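You operate a simulated robot arm through the tools that you are given. There is no shell and no other tool.

You are at the controls of a simulated robot arm. One attempt, no reset.

Task
Jog the right winder back to the bad stretch and mark it.
Fine: clear the alarm with Reset, take the brake off, jog till the gauge's Off size lamp lights, press the marker once at rest, then set the brake again; Start, Zero, the dials and the clamp lever stay.

It is judged by the outcome, as a careful person would: the job done as asked, and still so three seconds after it is handed in. It fails if anything else is knocked over, pushed out of place, dropped, spilled or broken.

Robot
A 7-joint arm with a two-finger parallel gripper, fixed in place. Base frame: the origin is on the floor under the middle of its stand, x ahead of it, y to its left, z up. Readings come in m, degrees, newtons and seconds.
It reaches about 1.479 m from its shoulder. Its first joint turns from -166.0 to 166.0 degrees. Payload 4.4 kg.
The TCP is the grasp point between the finger pads, 0.023 m short of the fingertips. In the tool frame z runs along the fingers and y along their closing line. Largest opening 0.094 m; finger width 0.038, thickness 0.01; the body of the gripper, 0.054 by 0.096 m, starts 0.039 m behind the TCP.
Orientation is that of the tool frame in the base frame, as a unit quaternion [w, x, y, z]. With the fingers straight down and closing along the base's y, the tool's x points along the base's -x, its y along +y and its z along -z.

Tools
- The arm moves only by the tool servo_tool. Its argument "motion" is a list of rows, each an object (a shift or turn left out is 0, a gripper value left out holds the last) with "offset": the shift along the tool's x, y, z in units of 150 mm (1.0 is 150 mm), a list of three; "turn": the turn, a rotation vector about the tool's x, y, z in units of 45 degrees (1.0 is 45 degrees), a list of three; "fingers": the finger opening in m, from 0 to 0.094. In form: [{"offset": [tx, ty, tz], "turn": [ax, ay, az], "fingers": fingers}, ...]. A call has 1 to 20 rows; each row is the pose to reach, as a shift and turn from the pose commanded when the call began, along the tool's axes at that moment. A call with a number of a shift or a turn outside -1 to 1 is refused whole. A row lasts 0.2 s, in which the tool goes at most 0.05 m and 8.6 degrees; a call with a longer step from one row to the next is refused whole, and so is a gripper value outside its range. A pose out of reach is approached as far as the arm can. The call stops where the force on the tool passes 40 N (or 10 N more than at its start, if that is more) or the arm is blocked; 0.2 s more then pass. Each finger travels about 0.072 m/s and halts on what it meets, pressing with about 35 N; the grip force reading is that of the motor and also rises with nothing between the fingers. The clock runs only during rows and for 0.2 s after the last one: add rows that repeat a pose to give the fingers time. It gives the time, the measured TCP pose, the force on the tool (base axes), the opening and the grip force at its end, in the units of the frame above (readings bear some noise), with the torque about the TCP (base axes, N m) and any sound that the robot's microphone picked up.
- Cameras (640 x 400 px; columns grow to the right, rows downward): "scene" is fixed at [0.4021, 0.4962, 1.8541]; the picture's right is [0.96, -0.26, 0.00], its down [-0.23, -0.85, -0.48] and it looks along [0.13, 0.46, -0.88] (base axes); focal length 268 px, centre (320, 200). "wrist" rides on the gripper at [0.086, 0.016, -0.074] in the tool frame; the picture's right is [-0.18, 0.98, 0.00], its down [-0.58, -0.11, -0.81] and it looks along [-0.79, -0.15, 0.59] (tool axes); focal length 243 px, centre (320, 200). There is no depth. A picture from a camera that has moved, and an enlarged one, comes with that camera's place and axes in the base frame and with its lens. The place of the scene camera against the robot may be out by one fixed shift of up to 0.012 m in any direction.
- snapshot(camera): a new picture of that camera. No time passes.
- close_up(camera, box): a new picture of the part [left, top, right, bottom] of that camera's present view, enlarged. No time passes.
- close_job(): hands the job in; it is judged then, once.

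Places have to be worked out from the pictures, the camera data and where the tool is seen. Open the gripper and draw the arm clear of the work before you hand the job in, unless the task says otherwise.

The tools are called by a JSON object that holds its "api" and its "payload". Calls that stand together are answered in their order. servo_tool: Moves the arm, as the interface text tells. Its arguments: {"type":"object","properties":{"motion":{"type":"array"}},"required":["motion"]} The other tools are called the same way: snapshot (camera) takes a picture; close_up (camera, box) takes an enlarged picture of a part of a camera's view; close_job () hands the job in.

At the start:

```text
time: 0.0
tool_pos: [0.3853, 0.7997, 1.5194]
tcp_rot: [0.0, 0.0, 1.0, 0.001]
wrist_force: [0.4, -0.3, 0.4]
moment: [0.02, 0.01, 0.03]
gripper_width: 0.0942
grip_force: 0.0
```

scene: 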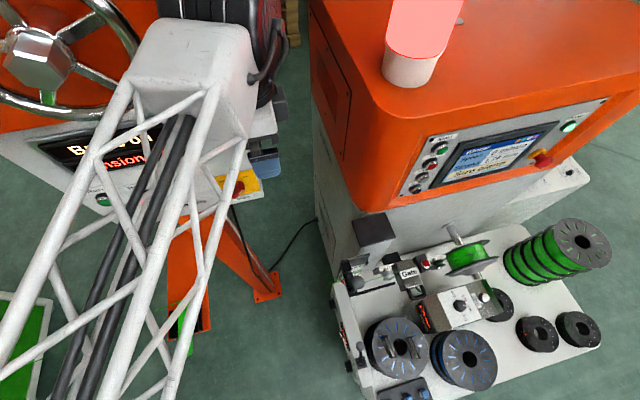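
wrist: 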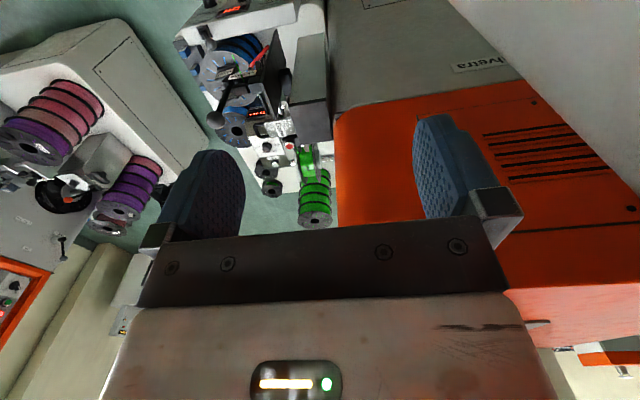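

I'll begin by looking closer at the machines in both camera views to find the right winder, its panel and its controls.

{"api": "close_up", "payload": {"camera": "scene", "box": [380, 90, 620, 240]}}

{"api": "close_up", "payload": {"camera": "scene", "box": [320, 220, 480, 320]}}

{"api": "close_up", "payload": {"camera": "scene", "box": [320, 300, 480, 400]}}

{"api": "close_up", "payload": {"camera": "scene", "box": [440, 220, 620, 360]}}

{"api": "close_up", "payload": {"camera": "wrist", "box": [160, 0, 360, 240]}}

{"api": "close_up", "payload": {"camera": "wrist", "box": [0, 0, 200, 340]}}

```text
2.67 times, centred on (500, 165) of scene
camera zoom: at [0.4021, 0.4962, 1.8541], right [0.96, -0.26, 0.0], down [-0.23, -0.85, -0.48], along [0.13, 0.46, -0.88], focal length 716 px, centre (-160, 293)
```

zoom: 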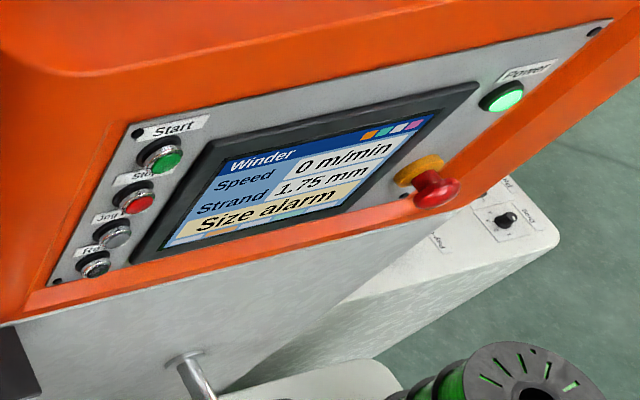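

```text
4.00 times, centred on (400, 270) of scene
camera zoom: at [0.4021, 0.4962, 1.8541], right [0.96, -0.26, 0.0], down [-0.23, -0.85, -0.48], along [0.13, 0.46, -0.88], focal length 1074 px, centre (0, -80)
```

zoom: 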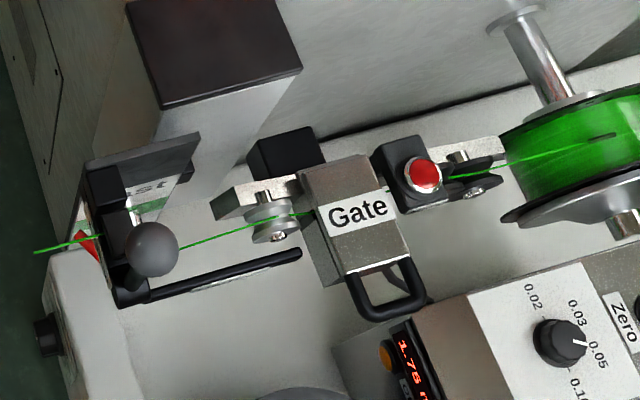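

```text
4.00 times, centred on (400, 350) of scene
camera zoom: at [0.4021, 0.4962, 1.8541], right [0.96, -0.26, 0.0], down [-0.23, -0.85, -0.48], along [0.13, 0.46, -0.88], focal length 1074 px, centre (0, -400)
```

zoom: 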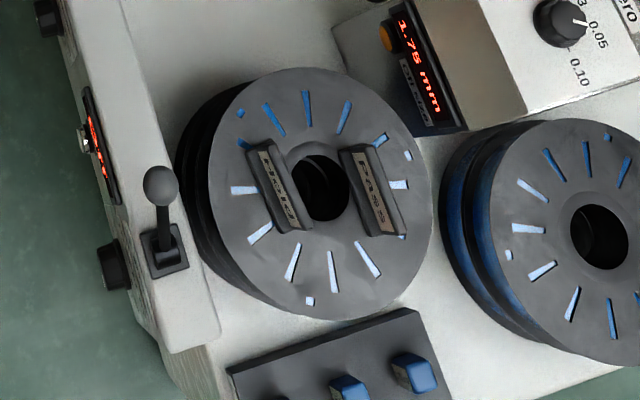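

```text
2.86 times, centred on (530, 290) of scene
camera zoom: at [0.4021, 0.4962, 1.8541], right [0.96, -0.26, 0.0], down [-0.23, -0.85, -0.48], along [0.13, 0.46, -0.88], focal length 767 px, centre (-280, -57)
```

zoom: 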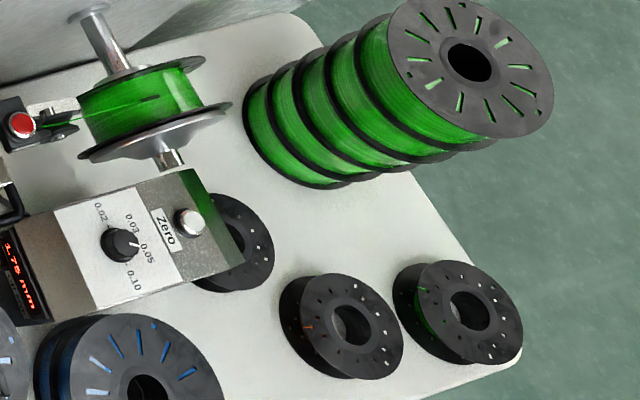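

```text
1.67 times, centred on (260, 120) of wrist
camera zoom: at [0.2973, 0.8157, 1.5946], right [0.18, 0.98, 0.0], down [0.58, -0.11, 0.81], along [0.79, -0.15, -0.59], focal length 404 px, centre (420, 333)
```

zoom: 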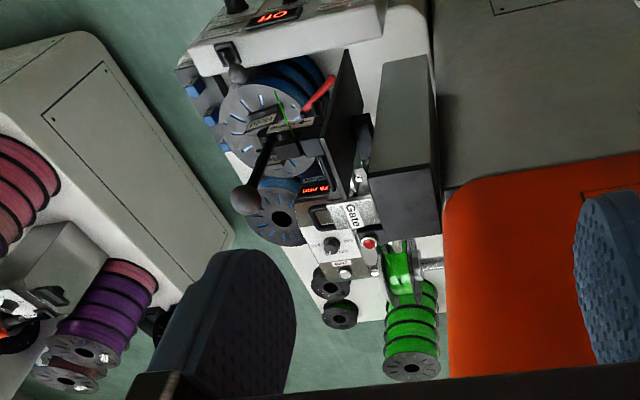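

```text
1.18 times, centred on (100, 170) of wrist
camera zoom: at [0.2973, 0.8157, 1.5946], right [0.18, 0.98, 0.0], down [0.58, -0.11, 0.81], along [0.79, -0.15, -0.59], focal length 285 px, centre (579, 235)
```

zoom: 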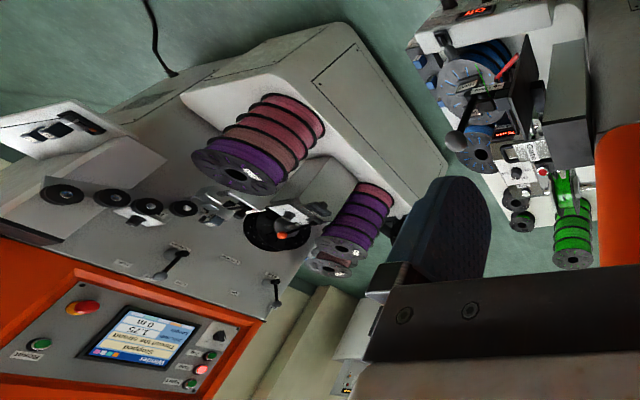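

The green-spool winder ahead shows "Size alarm"; another winder (purple spools) is on the -y side. I'll enlarge the other winder's panel and the remaining parts to see which winder is which.

{"api": "close_up", "payload": {"camera": "wrist", "box": [0, 240, 120, 340]}}

{"api": "close_up", "payload": {"camera": "wrist", "box": [0, 80, 180, 260]}}

{"api": "close_up", "payload": {"camera": "scene", "box": [0, 80, 280, 260]}}

{"api": "close_up", "payload": {"camera": "wrist", "box": [170, 0, 340, 110]}}

{"api": "close_up", "payload": {"camera": "wrist", "box": [230, 90, 340, 240]}}

{"api": "close_up", "payload": {"camera": "scene", "box": [395, 120, 465, 200]}}

```text
4.00 times, centred on (60, 290) of wrist
camera zoom: at [0.2973, 0.8157, 1.5946], right [0.18, 0.98, 0.0], down [0.58, -0.11, 0.81], along [0.79, -0.15, -0.59], focal length 970 px, centre (1360, -160)
```

zoom: 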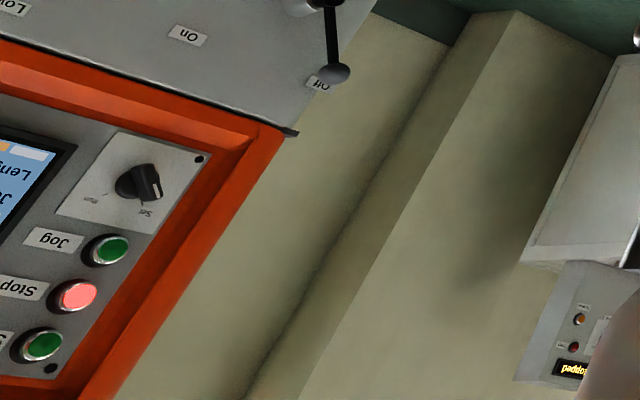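

```text
2.22 times, centred on (90, 170) of wrist
camera zoom: at [0.2973, 0.8157, 1.5946], right [0.18, 0.98, 0.0], down [0.58, -0.11, 0.81], along [0.79, -0.15, -0.59], focal length 539 px, centre (831, 267)
```

zoom: 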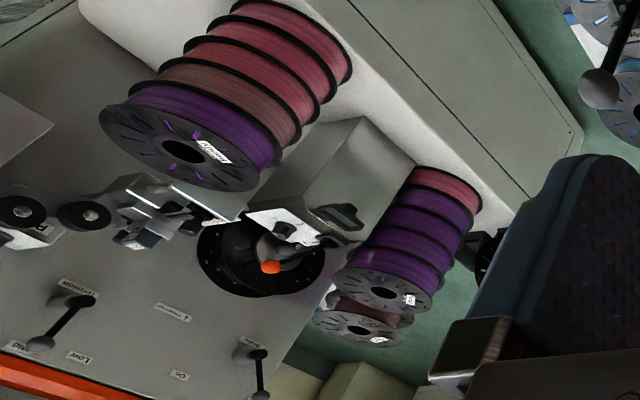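

```text
2.22 times, centred on (140, 170) of scene
camera zoom: at [0.4021, 0.4962, 1.8541], right [0.96, -0.26, 0.0], down [-0.23, -0.85, -0.48], along [0.13, 0.46, -0.88], focal length 597 px, centre (720, 267)
```

zoom: 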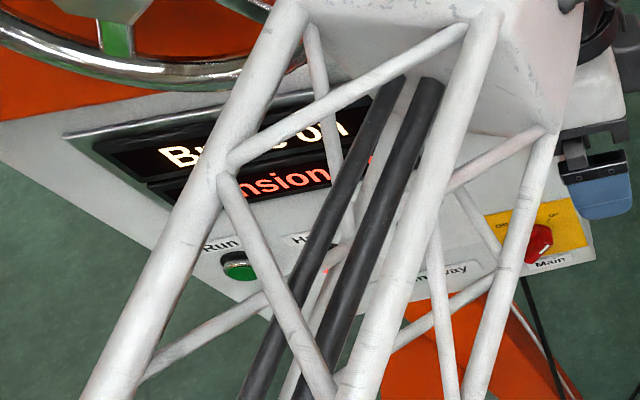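

```text
3.64 times, centred on (255, 55) of wrist
camera zoom: at [0.2973, 0.8157, 1.5946], right [0.18, 0.98, 0.0], down [0.58, -0.11, 0.81], along [0.79, -0.15, -0.59], focal length 882 px, centre (556, 727)
```

zoom: 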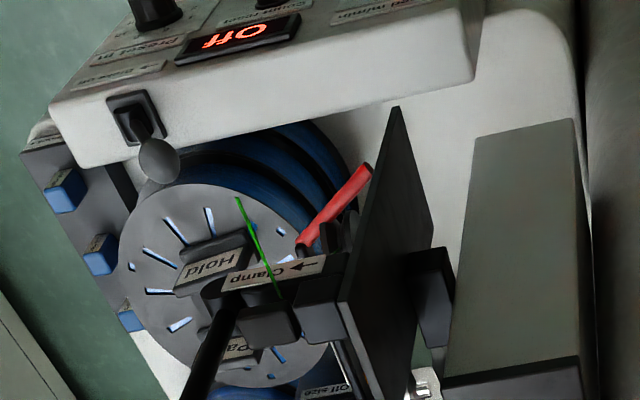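

```text
2.67 times, centred on (285, 165) of wrist
camera zoom: at [0.2973, 0.8157, 1.5946], right [0.18, 0.98, 0.0], down [0.58, -0.11, 0.81], along [0.79, -0.15, -0.59], focal length 647 px, centre (413, 293)
```

zoom: 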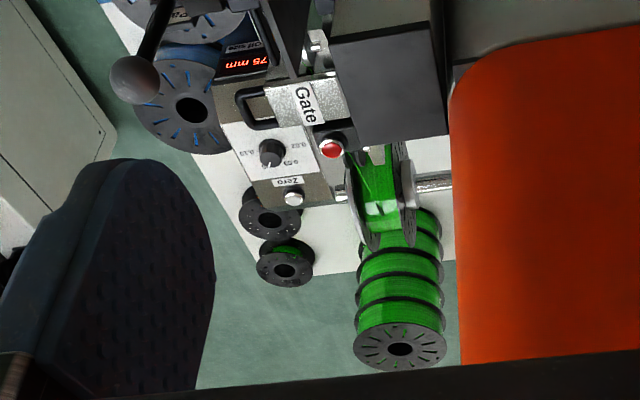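

```text
5.00 times, centred on (430, 160) of scene
camera zoom: at [0.4021, 0.4962, 1.8541], right [0.96, -0.26, 0.0], down [-0.23, -0.85, -0.48], along [0.13, 0.46, -0.88], focal length 1342 px, centre (-230, 400)
```

zoom: 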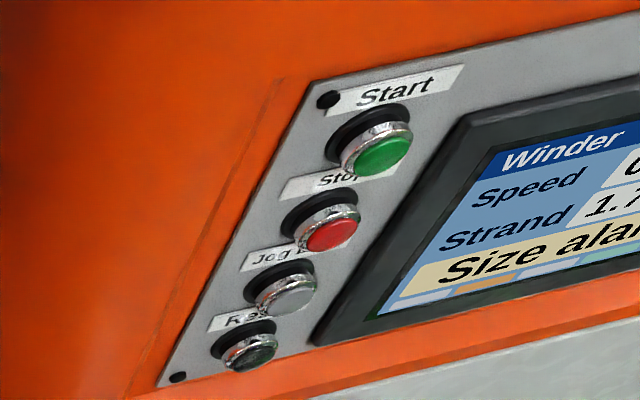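

The green-spool winder ahead (x≈0.75, y≈0.6, z≈1.0) has the Reset/Jog buttons, gauge, Zero and "Size alarm", matching the job. I'll draw the tool back toward -y and yaw it so the wrist camera looks at that winder's panel and front.

{"api": "servo_tool", "payload": {"motion": [{"offset": [0, -0.167, 0], "turn": [0, 0, -0.167]}, {"offset": [0, -0.333, 0], "turn": [0, 0, -0.333]}, {"offset": [0, -0.5, 0], "turn": [0, 0, -0.5]}, {"offset": [0, -0.667, 0], "turn": [0, 0, -0.667]}, {"offset": [0, -0.833, 0], "turn": [0, 0, -0.833]}, {"offset": [0, -1, 0], "turn": [0, 0, -1]}]}}

{"api": "snapshot", "payload": {"camera": "wrist"}}

{"api": "snapshot", "payload": {"camera": "scene"}}

```text
time: 1.4
tool_pos: [0.3861, 0.651, 1.519]
tcp_rot: [0.0, -0.385, 0.923, 0.0]
wrist_force: [-0.4, 0.5, -1.0]
moment: [0.01, 0.03, 0.03]
gripper_width: 0.0941
grip_force: 0.1
```

```text
taken
camera wrist: at [0.3127, 0.6005, 1.5938], right [-0.57, 0.82, 0.0], down [0.49, 0.34, 0.81], along [0.66, 0.46, -0.59], focal length 243 px, centre (320, 200)
```

wrist: 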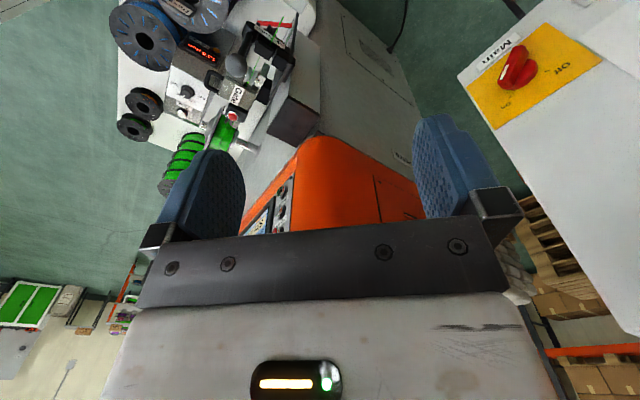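

```text
taken
```

scene: 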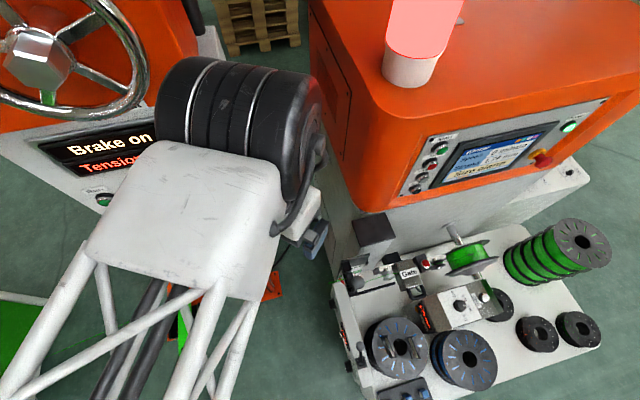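

The scene shows the arm is clear; I can now see part of the panel past the gripper. I'll go on moving to lower y and yaw a bit more for a better view of the work area.

{"api": "servo_tool", "payload": {"motion": [{"offset": [0.188, -0.236, 0], "turn": [0, 0, -0.11]}, {"offset": [0.377, -0.472, 0], "turn": [0, 0, -0.22]}, {"offset": [0.565, -0.707, 0], "turn": [0, 0, -0.33]}, {"offset": [0.754, -0.943, 0], "turn": [0, 0, -0.44]}]}}

{"api": "snapshot", "payload": {"camera": "wrist"}}

{"api": "snapshot", "payload": {"camera": "scene"}}

```text
time: 2.4
tool_pos: [0.4045, 0.4692, 1.5183]
tcp_rot: [-0.001, -0.536, 0.844, 0.0]
wrist_force: [0.7, 0.0, -1.0]
moment: [0.0, 0.07, -0.02]
gripper_width: 0.0941
grip_force: 0.0
```

```text
taken
camera wrist: at [0.3515, 0.3984, 1.5936], right [-0.81, 0.58, 0.0], down [0.35, 0.48, 0.81], along [0.47, 0.65, -0.59], focal length 243 px, centre (320, 200)
```

wrist: 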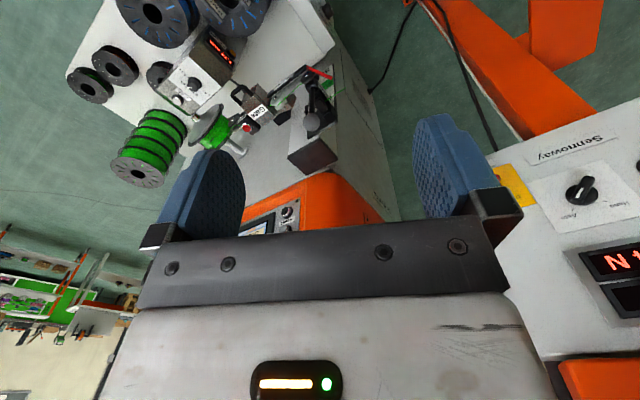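

```text
taken
```

scene: 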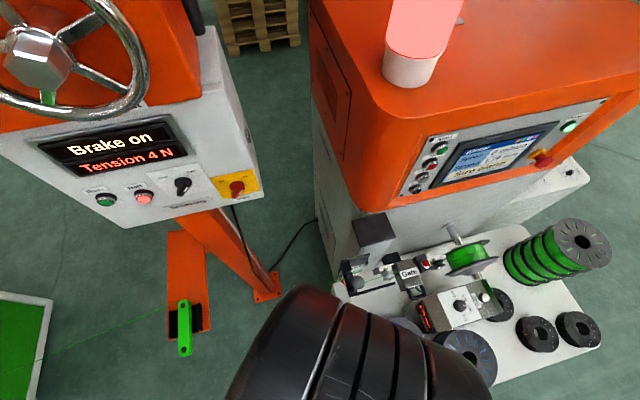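

The left machine reads "Brake on / Tension 4 N". I'll enlarge it, and the winder in both views.

{"api": "close_up", "payload": {"camera": "scene", "box": [20, 100, 270, 256]}}

{"api": "close_up", "payload": {"camera": "scene", "box": [0, 220, 280, 395]}}

{"api": "close_up", "payload": {"camera": "scene", "box": [0, 0, 280, 175]}}

{"api": "close_up", "payload": {"camera": "wrist", "box": [140, 30, 350, 170]}}

{"api": "close_up", "payload": {"camera": "wrist", "box": [240, 40, 350, 150]}}

{"api": "close_up", "payload": {"camera": "wrist", "box": [480, 120, 640, 400]}}

```text
2.56 times, centred on (145, 178) of scene
camera zoom: at [0.4021, 0.4962, 1.8541], right [0.96, -0.26, 0.0], down [-0.23, -0.85, -0.48], along [0.13, 0.46, -0.88], focal length 687 px, centre (768, 256)
```

zoom: 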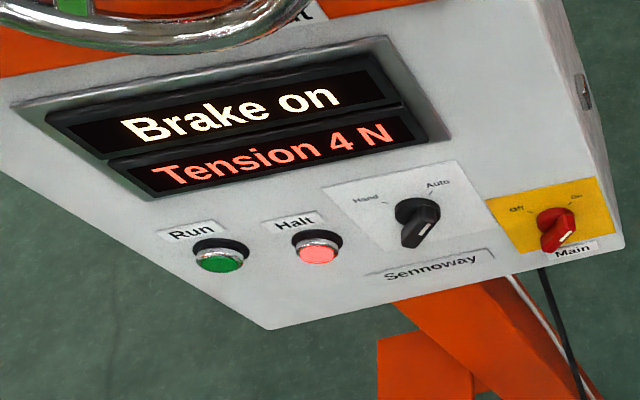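

```text
2.29 times, centred on (140, 308) of scene
camera zoom: at [0.4021, 0.4962, 1.8541], right [0.96, -0.26, 0.0], down [-0.23, -0.85, -0.48], along [0.13, 0.46, -0.88], focal length 614 px, centre (731, -46)
```

zoom: 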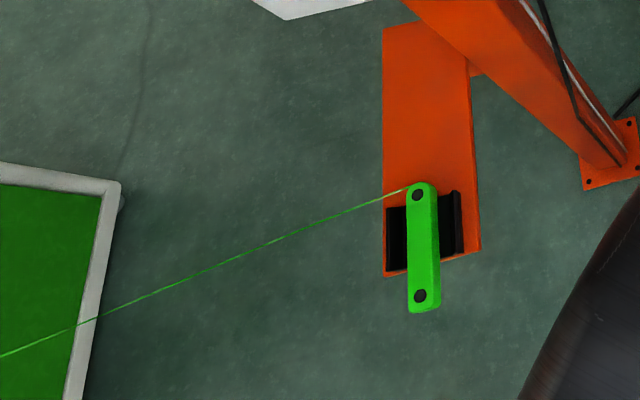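

```text
2.29 times, centred on (140, 88) of scene
camera zoom: at [0.4021, 0.4962, 1.8541], right [0.96, -0.26, 0.0], down [-0.23, -0.85, -0.48], along [0.13, 0.46, -0.88], focal length 614 px, centre (731, 457)
```

zoom: 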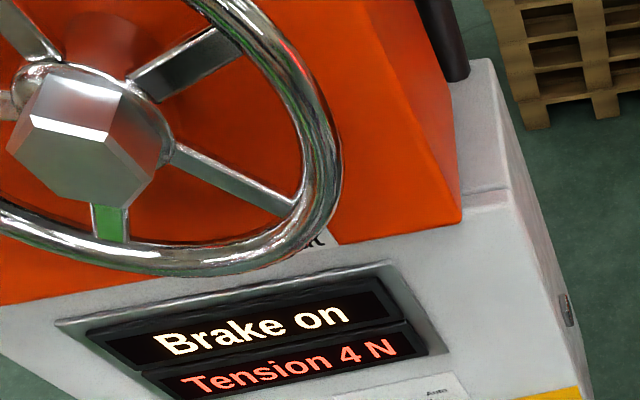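

```text
2.86 times, centred on (245, 100) of wrist
camera zoom: at [0.3515, 0.3984, 1.5936], right [-0.81, 0.58, 0.0], down [0.35, 0.48, 0.81], along [0.47, 0.65, -0.59], focal length 693 px, centre (534, 486)
```

zoom: 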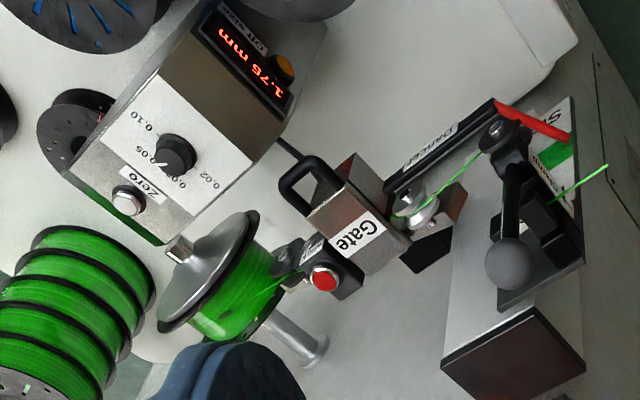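

```text
3.64 times, centred on (295, 95) of wrist
camera zoom: at [0.3515, 0.3984, 1.5936], right [-0.81, 0.58, 0.0], down [0.35, 0.48, 0.81], along [0.47, 0.65, -0.59], focal length 882 px, centre (411, 582)
```

zoom: 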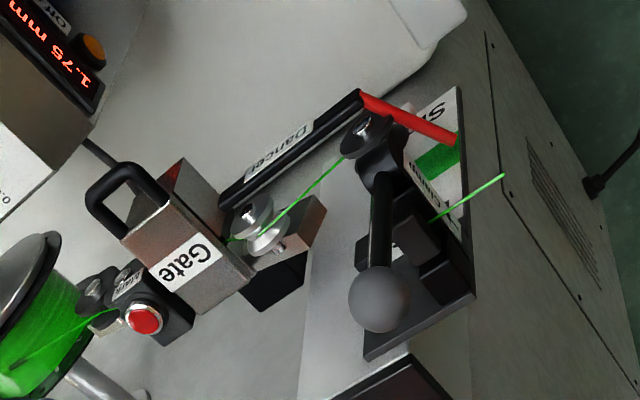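

```text
1.43 times, centred on (560, 260) of wrist
camera zoom: at [0.3515, 0.3984, 1.5936], right [-0.81, 0.58, 0.0], down [0.35, 0.48, 0.81], along [0.47, 0.65, -0.59], focal length 347 px, centre (-23, 114)
```

zoom: 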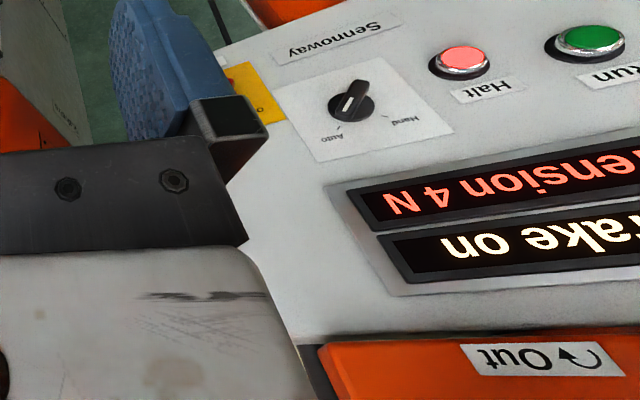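

The brake on this winder isn't identified yet. I'll lower the tool and yaw back so the wrist camera sees the bar at the winder's near end (x≈0.5), its labels and lever.

{"api": "servo_tool", "payload": {"motion": [{"offset": [0.038, 0.08, 0.167], "turn": [0, 0, 0.167]}, {"offset": [0.075, 0.16, 0.333], "turn": [0, 0, 0.333]}, {"offset": [0.113, 0.24, 0.5], "turn": [0, 0, 0.5]}, {"offset": [0.15, 0.32, 0.667], "turn": [0, 0, 0.667]}, {"offset": [0.188, 0.4, 0.833], "turn": [0, 0, 0.833]}, {"offset": [0.226, 0.48, 1], "turn": [0, 0, 1]}]}}

{"api": "snapshot", "payload": {"camera": "wrist"}}

{"api": "snapshot", "payload": {"camera": "scene"}}

```text
time: 3.8
tool_pos: [0.3248, 0.4692, 1.3677]
tcp_rot: [-0.001, -0.171, 0.985, 0.0]
wrist_force: [-0.1, 0.8, 0.1]
moment: [-0.01, 0.01, 0.04]
gripper_width: 0.0939
grip_force: 0.1
```

```text
taken
camera wrist: at [0.238, 0.4559, 1.4432], right [-0.16, 0.99, 0.0], down [0.58, 0.09, 0.81], along [0.8, 0.13, -0.59], focal length 243 px, centre (320, 200)
```

wrist: 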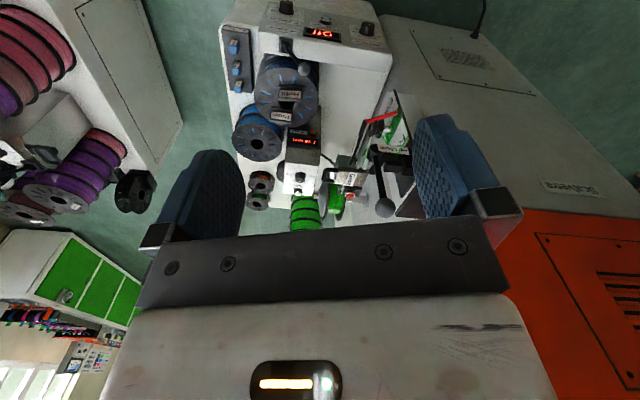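

```text
taken
```

scene: 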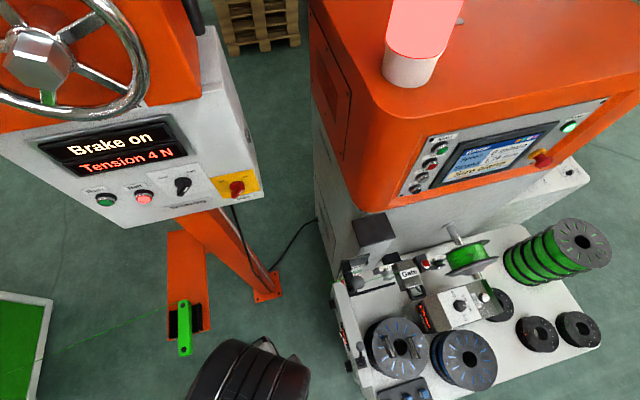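

The bar at the near end is now visible. I'll enlarge it and the clamp/dancer area.

{"api": "close_up", "payload": {"camera": "wrist", "box": [215, 0, 395, 110]}}

{"api": "close_up", "payload": {"camera": "wrist", "box": [240, 50, 340, 140]}}

{"api": "close_up", "payload": {"camera": "wrist", "box": [310, 80, 430, 220]}}

{"api": "close_up", "payload": {"camera": "wrist", "box": [260, 0, 390, 60]}}

{"api": "close_up", "payload": {"camera": "scene", "box": [325, 260, 425, 400]}}

{"api": "close_up", "payload": {"camera": "scene", "box": [480, 140, 600, 220]}}

```text
3.56 times, centred on (305, 55) of wrist
camera zoom: at [0.238, 0.4559, 1.4432], right [-0.16, 0.99, 0.0], down [0.58, 0.09, 0.81], along [0.8, 0.13, -0.59], focal length 863 px, centre (373, 716)
```

zoom: 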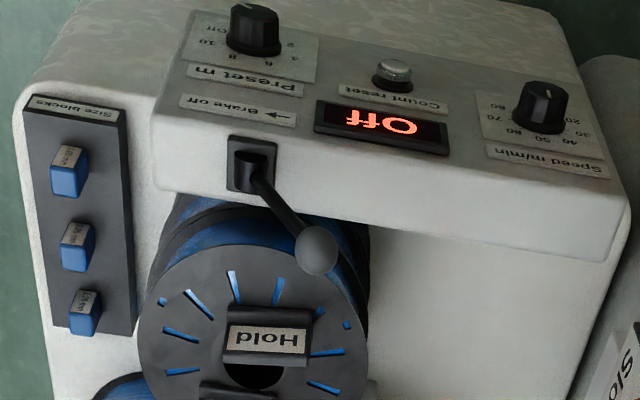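

```text
4.44 times, centred on (290, 95) of wrist
camera zoom: at [0.238, 0.4559, 1.4432], right [-0.16, 0.99, 0.0], down [0.58, 0.09, 0.81], along [0.8, 0.13, -0.59], focal length 1078 px, centre (453, 667)
```

zoom: 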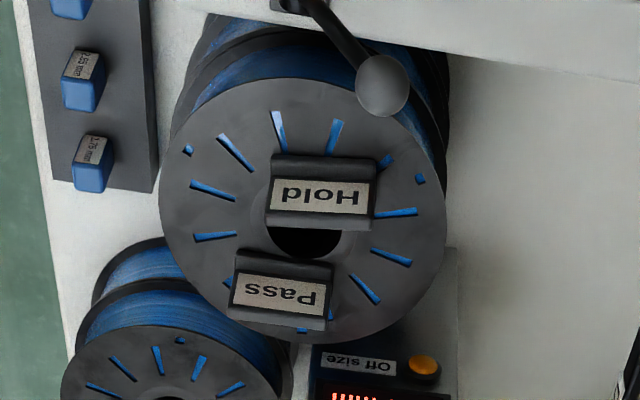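

```text
2.86 times, centred on (370, 150) of wrist
camera zoom: at [0.238, 0.4559, 1.4432], right [-0.16, 0.99, 0.0], down [0.58, 0.09, 0.81], along [0.8, 0.13, -0.59], focal length 693 px, centre (177, 343)
```

zoom: 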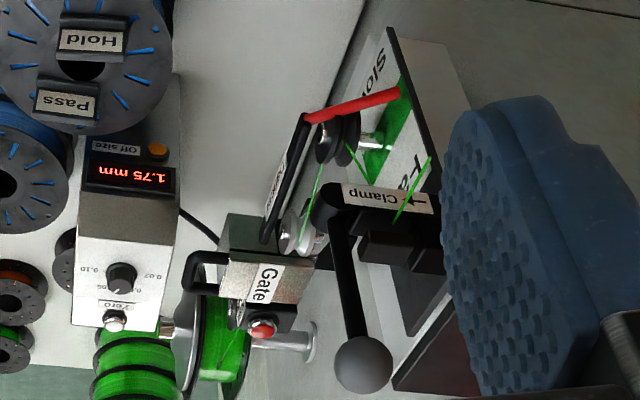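

```text
4.92 times, centred on (325, 30) of wrist
camera zoom: at [0.238, 0.4559, 1.4432], right [-0.16, 0.99, 0.0], down [0.58, 0.09, 0.81], along [0.8, 0.13, -0.59], focal length 1194 px, centre (295, 1037)
```

zoom: 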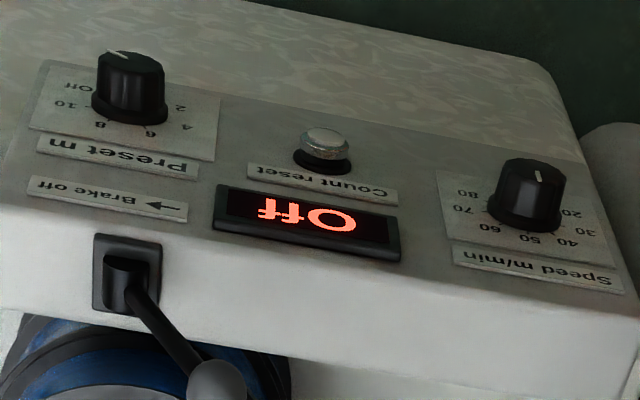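

```text
2.86 times, centred on (375, 330) of scene
camera zoom: at [0.4021, 0.4962, 1.8541], right [0.96, -0.26, 0.0], down [-0.23, -0.85, -0.48], along [0.13, 0.46, -0.88], focal length 767 px, centre (163, -171)
```

zoom: 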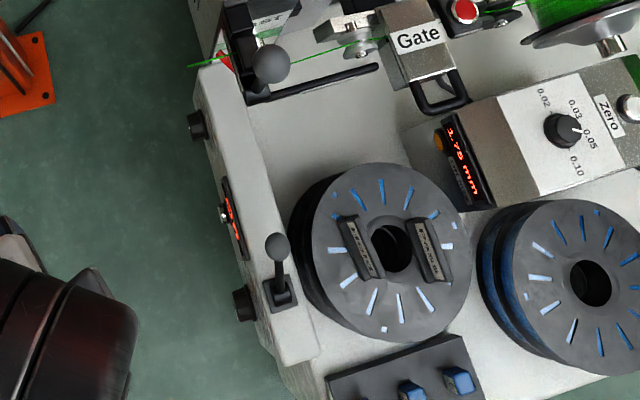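

```text
5.00 times, centred on (540, 180) of scene
camera zoom: at [0.4021, 0.4962, 1.8541], right [0.96, -0.26, 0.0], down [-0.23, -0.85, -0.48], along [0.13, 0.46, -0.88], focal length 1342 px, centre (-780, 300)
```

zoom: 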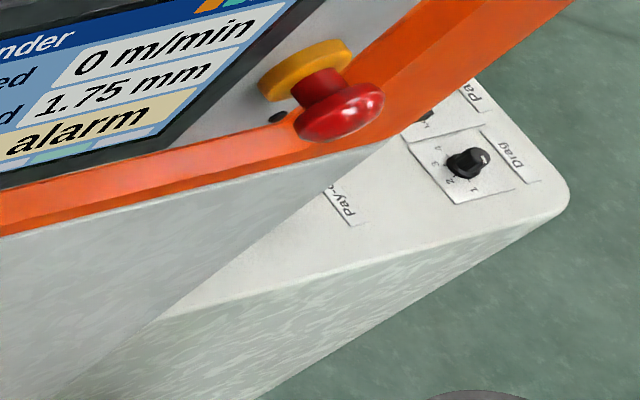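

I've identified the brake lever: ball at about (0.53, 0.46, 0.83), pivot (0.53, 0.41, 0.73), with the "Brake off" arrow pointing to -y; the gauge's "Off size" lamp is dark. Now I'll move to look straight at the panel's buttons.

{"api": "servo_tool", "payload": {"motion": [{"offset": [-0.136, -0.049, 0], "turn": [0, 0, -0.167]}, {"offset": [-0.272, -0.097, 0], "turn": [0, 0, -0.333]}, {"offset": [-0.408, -0.146, 0], "turn": [0, 0, -0.5]}, {"offset": [-0.544, -0.195, 0], "turn": [0, 0, -0.667]}, {"offset": [-0.68, -0.243, 0], "turn": [0, 0, -0.833]}, {"offset": [-0.816, -0.292, 0], "turn": [0, 0, -1]}]}}

{"api": "snapshot", "payload": {"camera": "scene"}}

{"api": "snapshot", "payload": {"camera": "wrist"}}

```text
time: 5.2
tool_pos: [0.4577, 0.4714, 1.3701]
tcp_rot: [0.0, -0.536, 0.844, 0.0]
wrist_force: [0.6, 0.5, 0.3]
moment: [-0.02, 0.01, -0.01]
gripper_width: 0.0938
grip_force: 0.1
```

```text
taken
```

scene: 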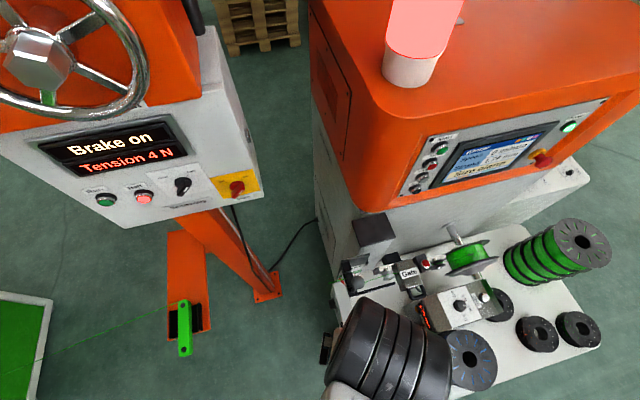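

```text
taken
camera wrist: at [0.4047, 0.3998, 1.4448], right [-0.81, 0.58, 0.0], down [0.34, 0.48, 0.81], along [0.47, 0.66, -0.59], focal length 243 px, centre (320, 200)
```

wrist: 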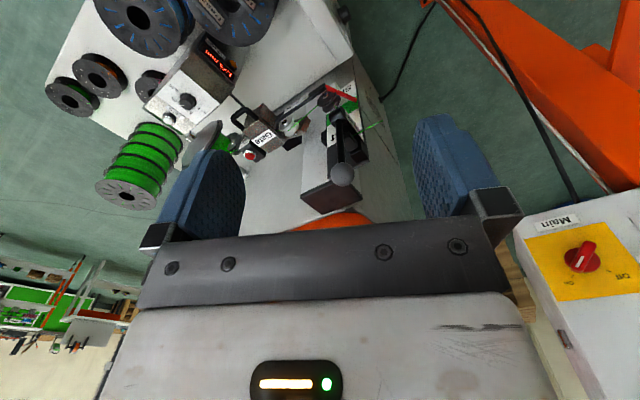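

The arm remains clear. Now I tilt the fingers 45° forward toward the panel while moving in +x so the wrist camera looks level at the buttons.

{"api": "servo_tool", "payload": {"motion": [{"offset": [-0.051, -0.16, -0.033], "turn": [0, -0.167, 0]}, {"offset": [-0.102, -0.321, -0.067], "turn": [0, -0.333, 0]}, {"offset": [-0.153, -0.481, -0.1], "turn": [0, -0.5, 0]}, {"offset": [-0.203, -0.641, -0.133], "turn": [0, -0.667, 0]}, {"offset": [-0.254, -0.802, -0.167], "turn": [0, -0.833, 0]}, {"offset": [-0.305, -0.962, -0.2], "turn": [0, -1, 0]}]}}

{"api": "snapshot", "payload": {"camera": "scene"}}

{"api": "snapshot", "payload": {"camera": "wrist"}}

```text
time: 6.6
tool_pos: [0.6062, 0.4519, 1.4]
tcp_rot: [0.325, -0.494, 0.78, 0.205]
wrist_force: [0.8, -0.4, 0.1]
moment: [0.01, 0.01, 0.01]
gripper_width: 0.0941
grip_force: 0.1
```

```text
taken
```

scene: 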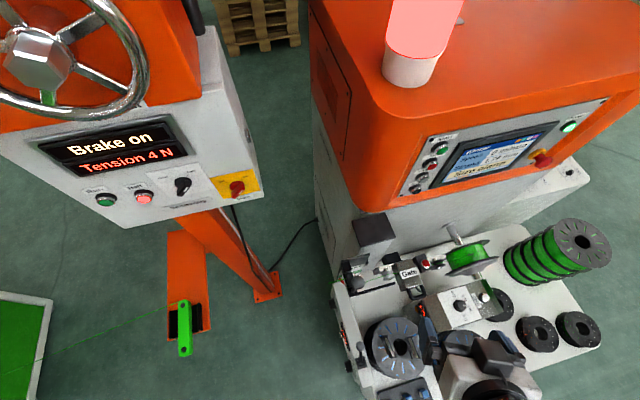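

```text
taken
camera wrist: at [0.5414, 0.3554, 1.3915], right [-0.83, 0.54, 0.13], down [0.03, -0.19, 0.98], along [0.55, 0.82, 0.14], focal length 243 px, centre (320, 200)
```

wrist: 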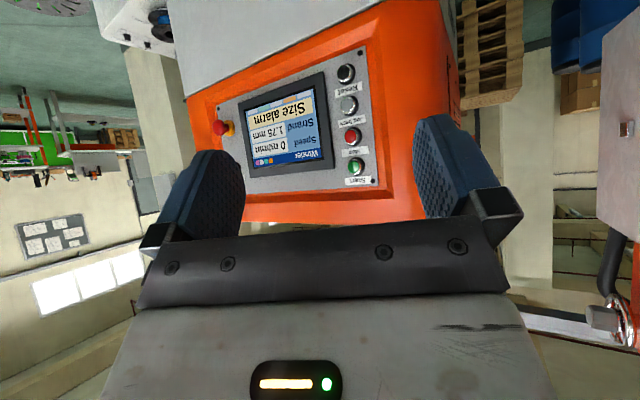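

The wrist camera now sees the panel clearly (upside down). I'll enlarge the button column.

{"api": "close_up", "payload": {"camera": "wrist", "box": [210, 50, 400, 200]}}

{"api": "close_up", "payload": {"camera": "wrist", "box": [320, 50, 400, 200]}}

{"api": "close_up", "payload": {"camera": "scene", "box": [400, 130, 460, 200]}}

```text
2.67 times, centred on (305, 125) of wrist
camera zoom: at [0.5414, 0.3554, 1.3915], right [-0.83, 0.54, 0.13], down [0.03, -0.19, 0.98], along [0.55, 0.82, 0.14], focal length 647 px, centre (360, 400)
```

zoom: 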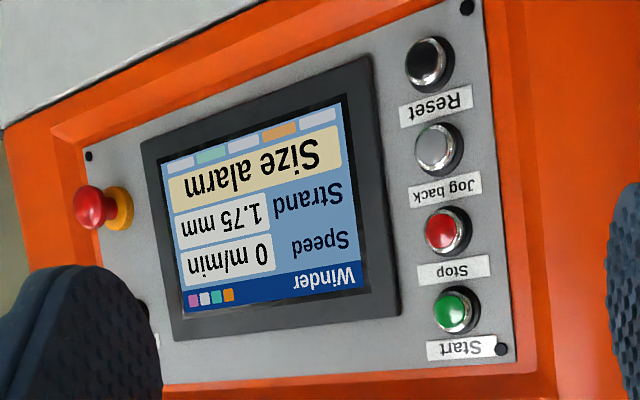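

```text
2.67 times, centred on (360, 125) of wrist
camera zoom: at [0.5414, 0.3554, 1.3915], right [-0.83, 0.54, 0.13], down [0.03, -0.19, 0.98], along [0.55, 0.82, 0.14], focal length 647 px, centre (213, 400)
```

zoom: 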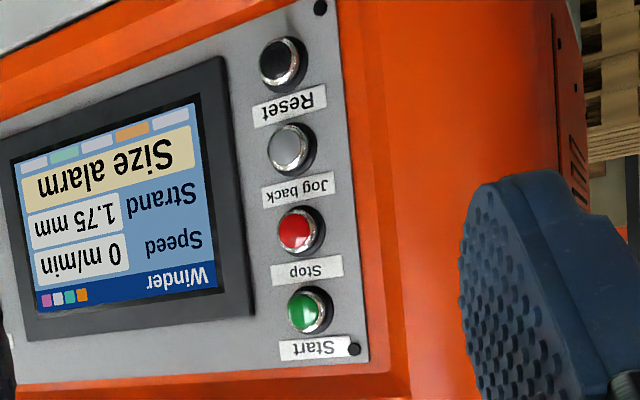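

```text
5.71 times, centred on (430, 165) of scene
camera zoom: at [0.4021, 0.4962, 1.8541], right [0.96, -0.26, 0.0], down [-0.23, -0.85, -0.48], along [0.13, 0.46, -0.88], focal length 1534 px, centre (-309, 400)
```

zoom: 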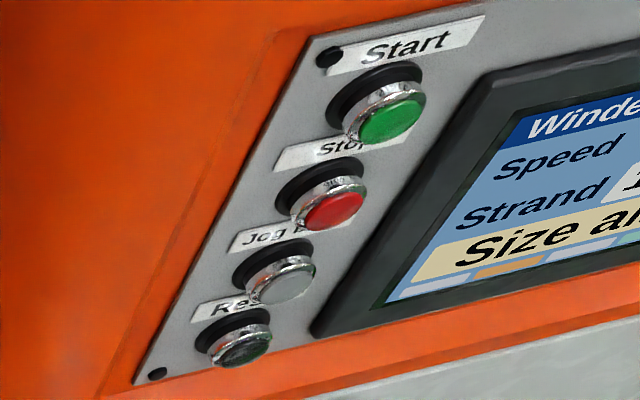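

Column order from bottom: Reset (black), Jog back (grey), Stop (red), Start (green); Reset cap is roughly at (0.745, 0.785, 1.235). The tall clamp lever ball is near (0.515, 0.597, 1.24), so I'll keep right of and above it; I now yaw to face the panel squarely, move closer and close the fingers.

{"api": "servo_tool", "payload": {"motion": [{"offset": [-0.139, -0.096, 0.266], "turn": [-0.132, 0, -0.132], "fingers": 0}, {"offset": [-0.277, -0.191, 0.531], "turn": [-0.265, 0, -0.263], "fingers": 0}, {"offset": [-0.416, -0.287, 0.797], "turn": [-0.397, 0, -0.395], "fingers": 0}, {"offset": [-0.416, -0.287, 0.797], "turn": [-0.397, 0, -0.395], "fingers": 0}]}}

{"api": "snapshot", "payload": {"camera": "wrist"}}

{"api": "snapshot", "payload": {"camera": "scene"}}

```text
time: 7.6
tool_pos: [0.7016, 0.5456, 1.3604]
tcp_rot: [-0.27, 0.654, -0.652, -0.272]
wrist_force: [0.6, -0.4, -1.2]
moment: [0.0, 0.01, -0.01]
gripper_width: 0.0
grip_force: 35.3
```

```text
taken
camera wrist: at [0.6846, 0.4322, 1.3515], right [-0.98, 0.13, 0.13], down [0.11, -0.16, 0.98], along [0.15, 0.98, 0.14], focal length 243 px, centre (320, 200)
```

wrist: 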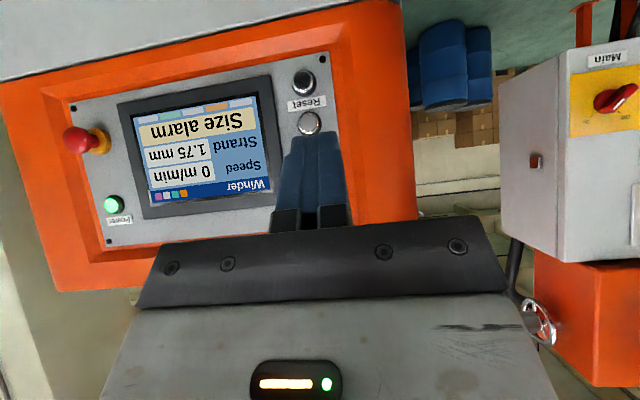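

```text
taken
```

scene: 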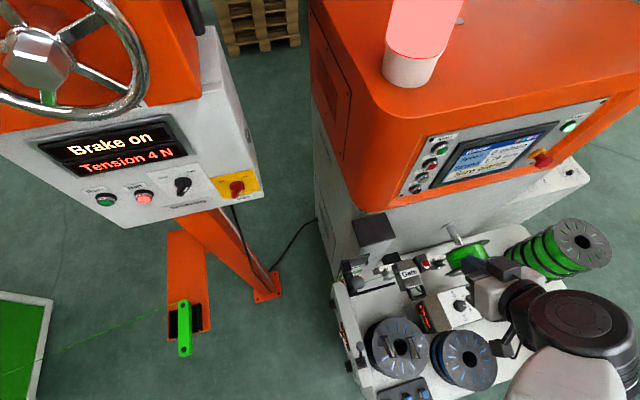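

The fingers are closed and the tool faces the panel; the tip line is over the button column. I'll enlarge to pin down Reset and Jog positions from this second viewpoint.

{"api": "close_up", "payload": {"camera": "wrist", "box": [260, 60, 360, 140]}}

{"api": "close_up", "payload": {"camera": "scene", "box": [380, 240, 540, 340]}}

```text
5.00 times, centred on (310, 100) of wrist
camera zoom: at [0.6846, 0.4322, 1.3515], right [-0.98, 0.13, 0.13], down [0.11, -0.16, 0.98], along [0.15, 0.98, 0.14], focal length 1213 px, centre (370, 700)
```

zoom: 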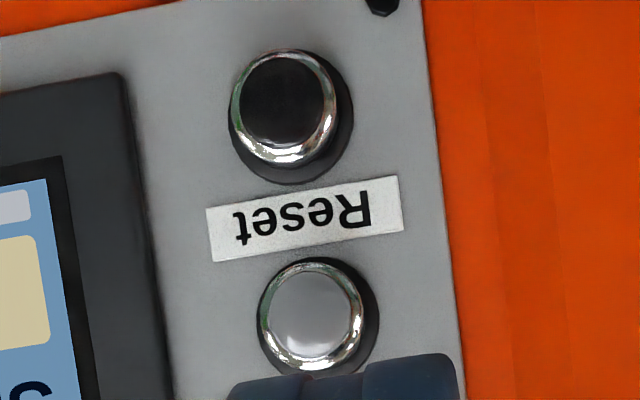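

```text
4.00 times, centred on (460, 290) of scene
camera zoom: at [0.4021, 0.4962, 1.8541], right [0.96, -0.26, 0.0], down [-0.23, -0.85, -0.48], along [0.13, 0.46, -0.88], focal length 1074 px, centre (-240, -160)
```

zoom: 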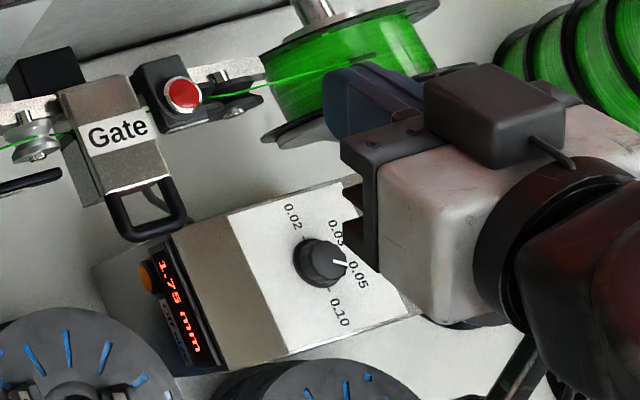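

Triangulating from two wrist views gives Reset cap (0.736, 0.772, 1.240) and Jog back cap (0.737, 0.778, 1.293). I approach to a stand-off in front of Reset, fingertips tilted 45°.

{"api": "servo_tool", "payload": {"motion": [{"offset": [-0.035, -0.058, 0.224], "fingers": 0}, {"offset": [-0.07, -0.116, 0.448], "fingers": 0}, {"offset": [-0.105, -0.173, 0.672], "fingers": 0}, {"offset": [-0.14, -0.231, 0.896], "fingers": 0}]}}

{"api": "snapshot", "payload": {"camera": "wrist"}}

{"api": "snapshot", "payload": {"camera": "scene"}}

```text
time: 8.6
tool_pos: [0.736, 0.6568, 1.2775]
tcp_rot: [-0.271, 0.653, -0.653, -0.271]
wrist_force: [-0.2, -0.2, 1.1]
moment: [-0.07, 0.03, -0.04]
gripper_width: 0.0
grip_force: 35.3
```

```text
taken
camera wrist: at [0.7184, 0.5435, 1.2695], right [-0.98, 0.13, 0.13], down [0.11, -0.16, 0.98], along [0.15, 0.98, 0.14], focal length 243 px, centre (320, 200)
```

wrist: 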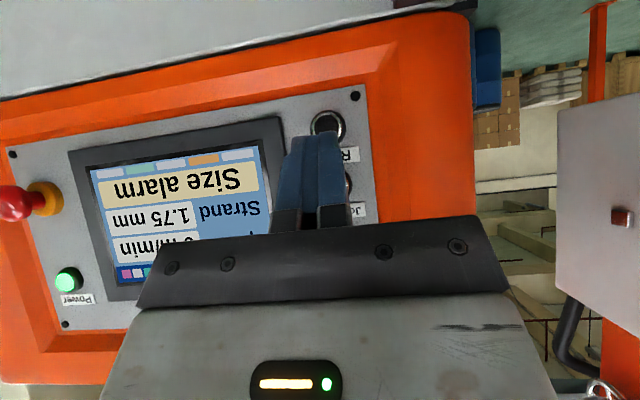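

```text
taken
```

scene: 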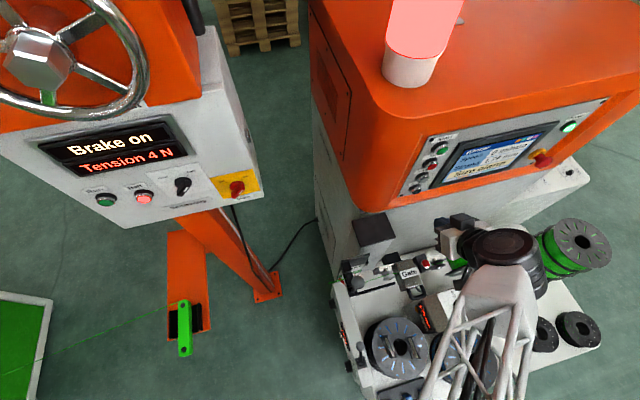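

The arm stays clear of the lamp's line of sight in the scene view. One more enlargement to refine Reset's place relative to the fingertips.

{"api": "close_up", "payload": {"camera": "wrist", "box": [260, 90, 380, 230]}}

{"api": "close_up", "payload": {"camera": "scene", "box": [390, 130, 490, 270]}}

```text
2.86 times, centred on (320, 160) of wrist
camera zoom: at [0.7184, 0.5435, 1.2695], right [-0.98, 0.13, 0.13], down [0.11, -0.16, 0.98], along [0.15, 0.98, 0.14], focal length 693 px, centre (320, 314)
```

zoom: 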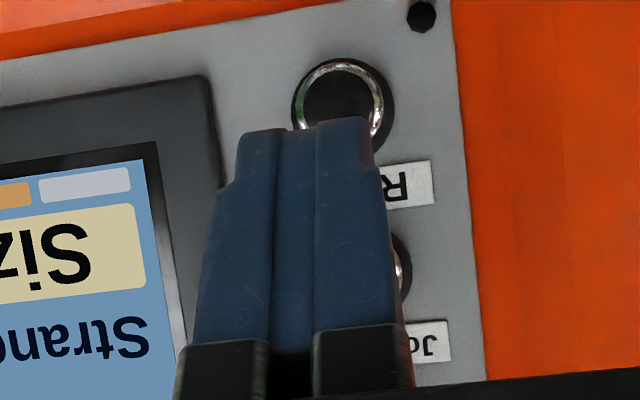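

```text
2.86 times, centred on (440, 200) of scene
camera zoom: at [0.4021, 0.4962, 1.8541], right [0.96, -0.26, 0.0], down [-0.23, -0.85, -0.48], along [0.13, 0.46, -0.88], focal length 767 px, centre (-23, 200)
```

zoom: 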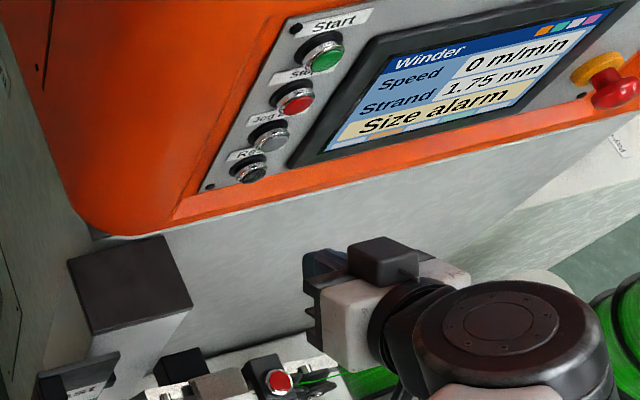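

Reset sits at (0.736, 0.772, 1.238) and the fingertips are at the right x. I move to just short of the cap with the leading finger edge aimed at its centre.

{"api": "servo_tool", "payload": {"motion": [{"offset": [-0.05, 0, 0.165], "fingers": 0}, {"offset": [-0.1, 0, 0.33], "fingers": 0}, {"offset": [-0.149, 0, 0.494], "fingers": 0}]}}

{"api": "snapshot", "payload": {"camera": "wrist"}}

{"api": "close_up", "payload": {"camera": "scene", "box": [380, 120, 560, 240]}}

```text
time: 9.4
tool_pos: [0.7323, 0.7265, 1.2423]
tcp_rot: [0.271, -0.653, 0.654, 0.269]
wrist_force: [-0.6, -0.5, 1.0]
moment: [-0.01, 0.01, 0.01]
gripper_width: 0.0001
grip_force: 35.3
```

```text
taken
camera wrist: at [0.7158, 0.6129, 1.2337], right [-0.98, 0.13, 0.13], down [0.11, -0.16, 0.98], along [0.15, 0.98, 0.14], focal length 243 px, centre (320, 200)
```

wrist: 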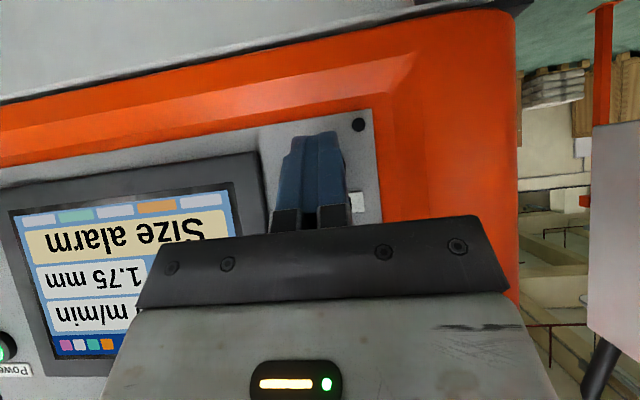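

```text
3.33 times, centred on (470, 180) of scene
camera zoom: at [0.4021, 0.4962, 1.8541], right [0.96, -0.26, 0.0], down [-0.23, -0.85, -0.48], along [0.13, 0.46, -0.88], focal length 895 px, centre (-180, 267)
```

zoom: 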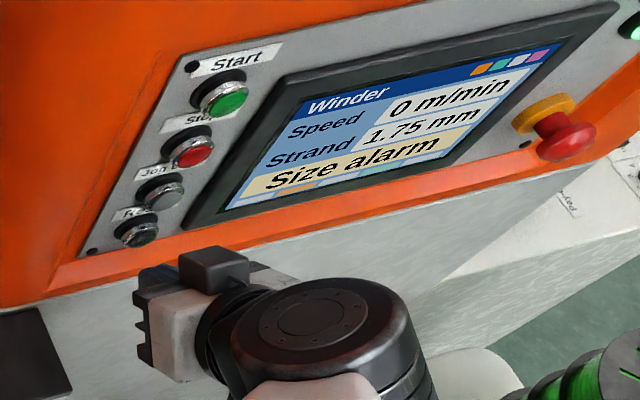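

The fingers now hide Reset with the leading edge about 15 mm short of the cap. I push straight toward +y in small steps, then read the force and screen.

{"api": "servo_tool", "payload": {"motion": [{"offset": [-0.057, -0.02, 0.057], "fingers": 0}, {"offset": [-0.08, -0.02, 0.08], "fingers": 0}, {"offset": [-0.095, -0.02, 0.095], "fingers": 0}, {"offset": [-0.104, -0.02, 0.104], "fingers": 0}]}}

{"api": "snapshot", "payload": {"camera": "wrist"}}

{"api": "close_up", "payload": {"camera": "scene", "box": [380, 120, 560, 240]}}

```text
time: 10.4
tool_pos: [0.7367, 0.7487, 1.2433]
tcp_rot: [-0.27, 0.653, -0.653, -0.271]
wrist_force: [0.1, -2.2, 0.6]
moment: [0.0, -0.01, -0.04]
gripper_width: 0.0
grip_force: 35.0
heard: click
```

```text
taken
camera wrist: at [0.7189, 0.6344, 1.2345], right [-0.98, 0.13, 0.13], down [0.11, -0.16, 0.98], along [0.15, 0.98, 0.14], focal length 243 px, centre (320, 200)
```

wrist: 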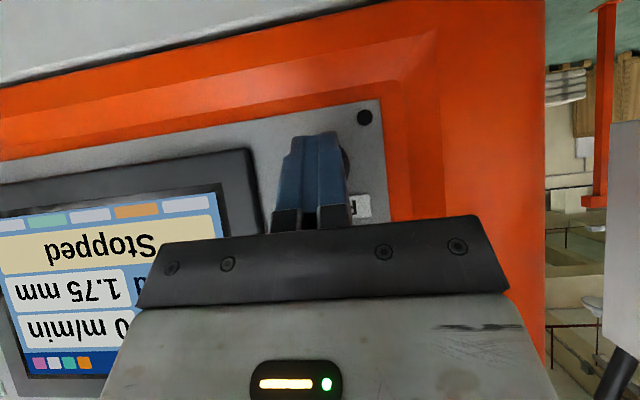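

```text
3.33 times, centred on (470, 180) of scene
camera zoom: at [0.4021, 0.4962, 1.8541], right [0.96, -0.26, 0.0], down [-0.23, -0.85, -0.48], along [0.13, 0.46, -0.88], focal length 895 px, centre (-180, 267)
```

zoom: 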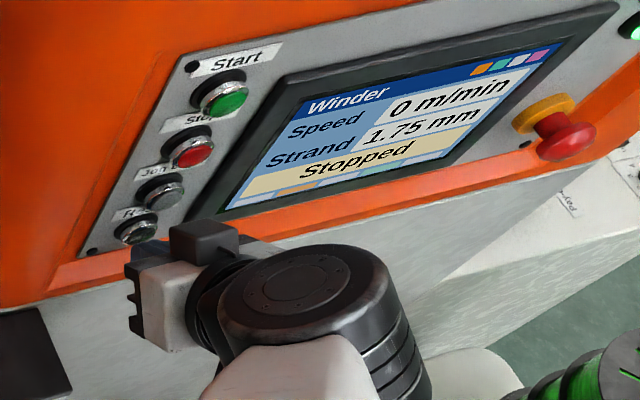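

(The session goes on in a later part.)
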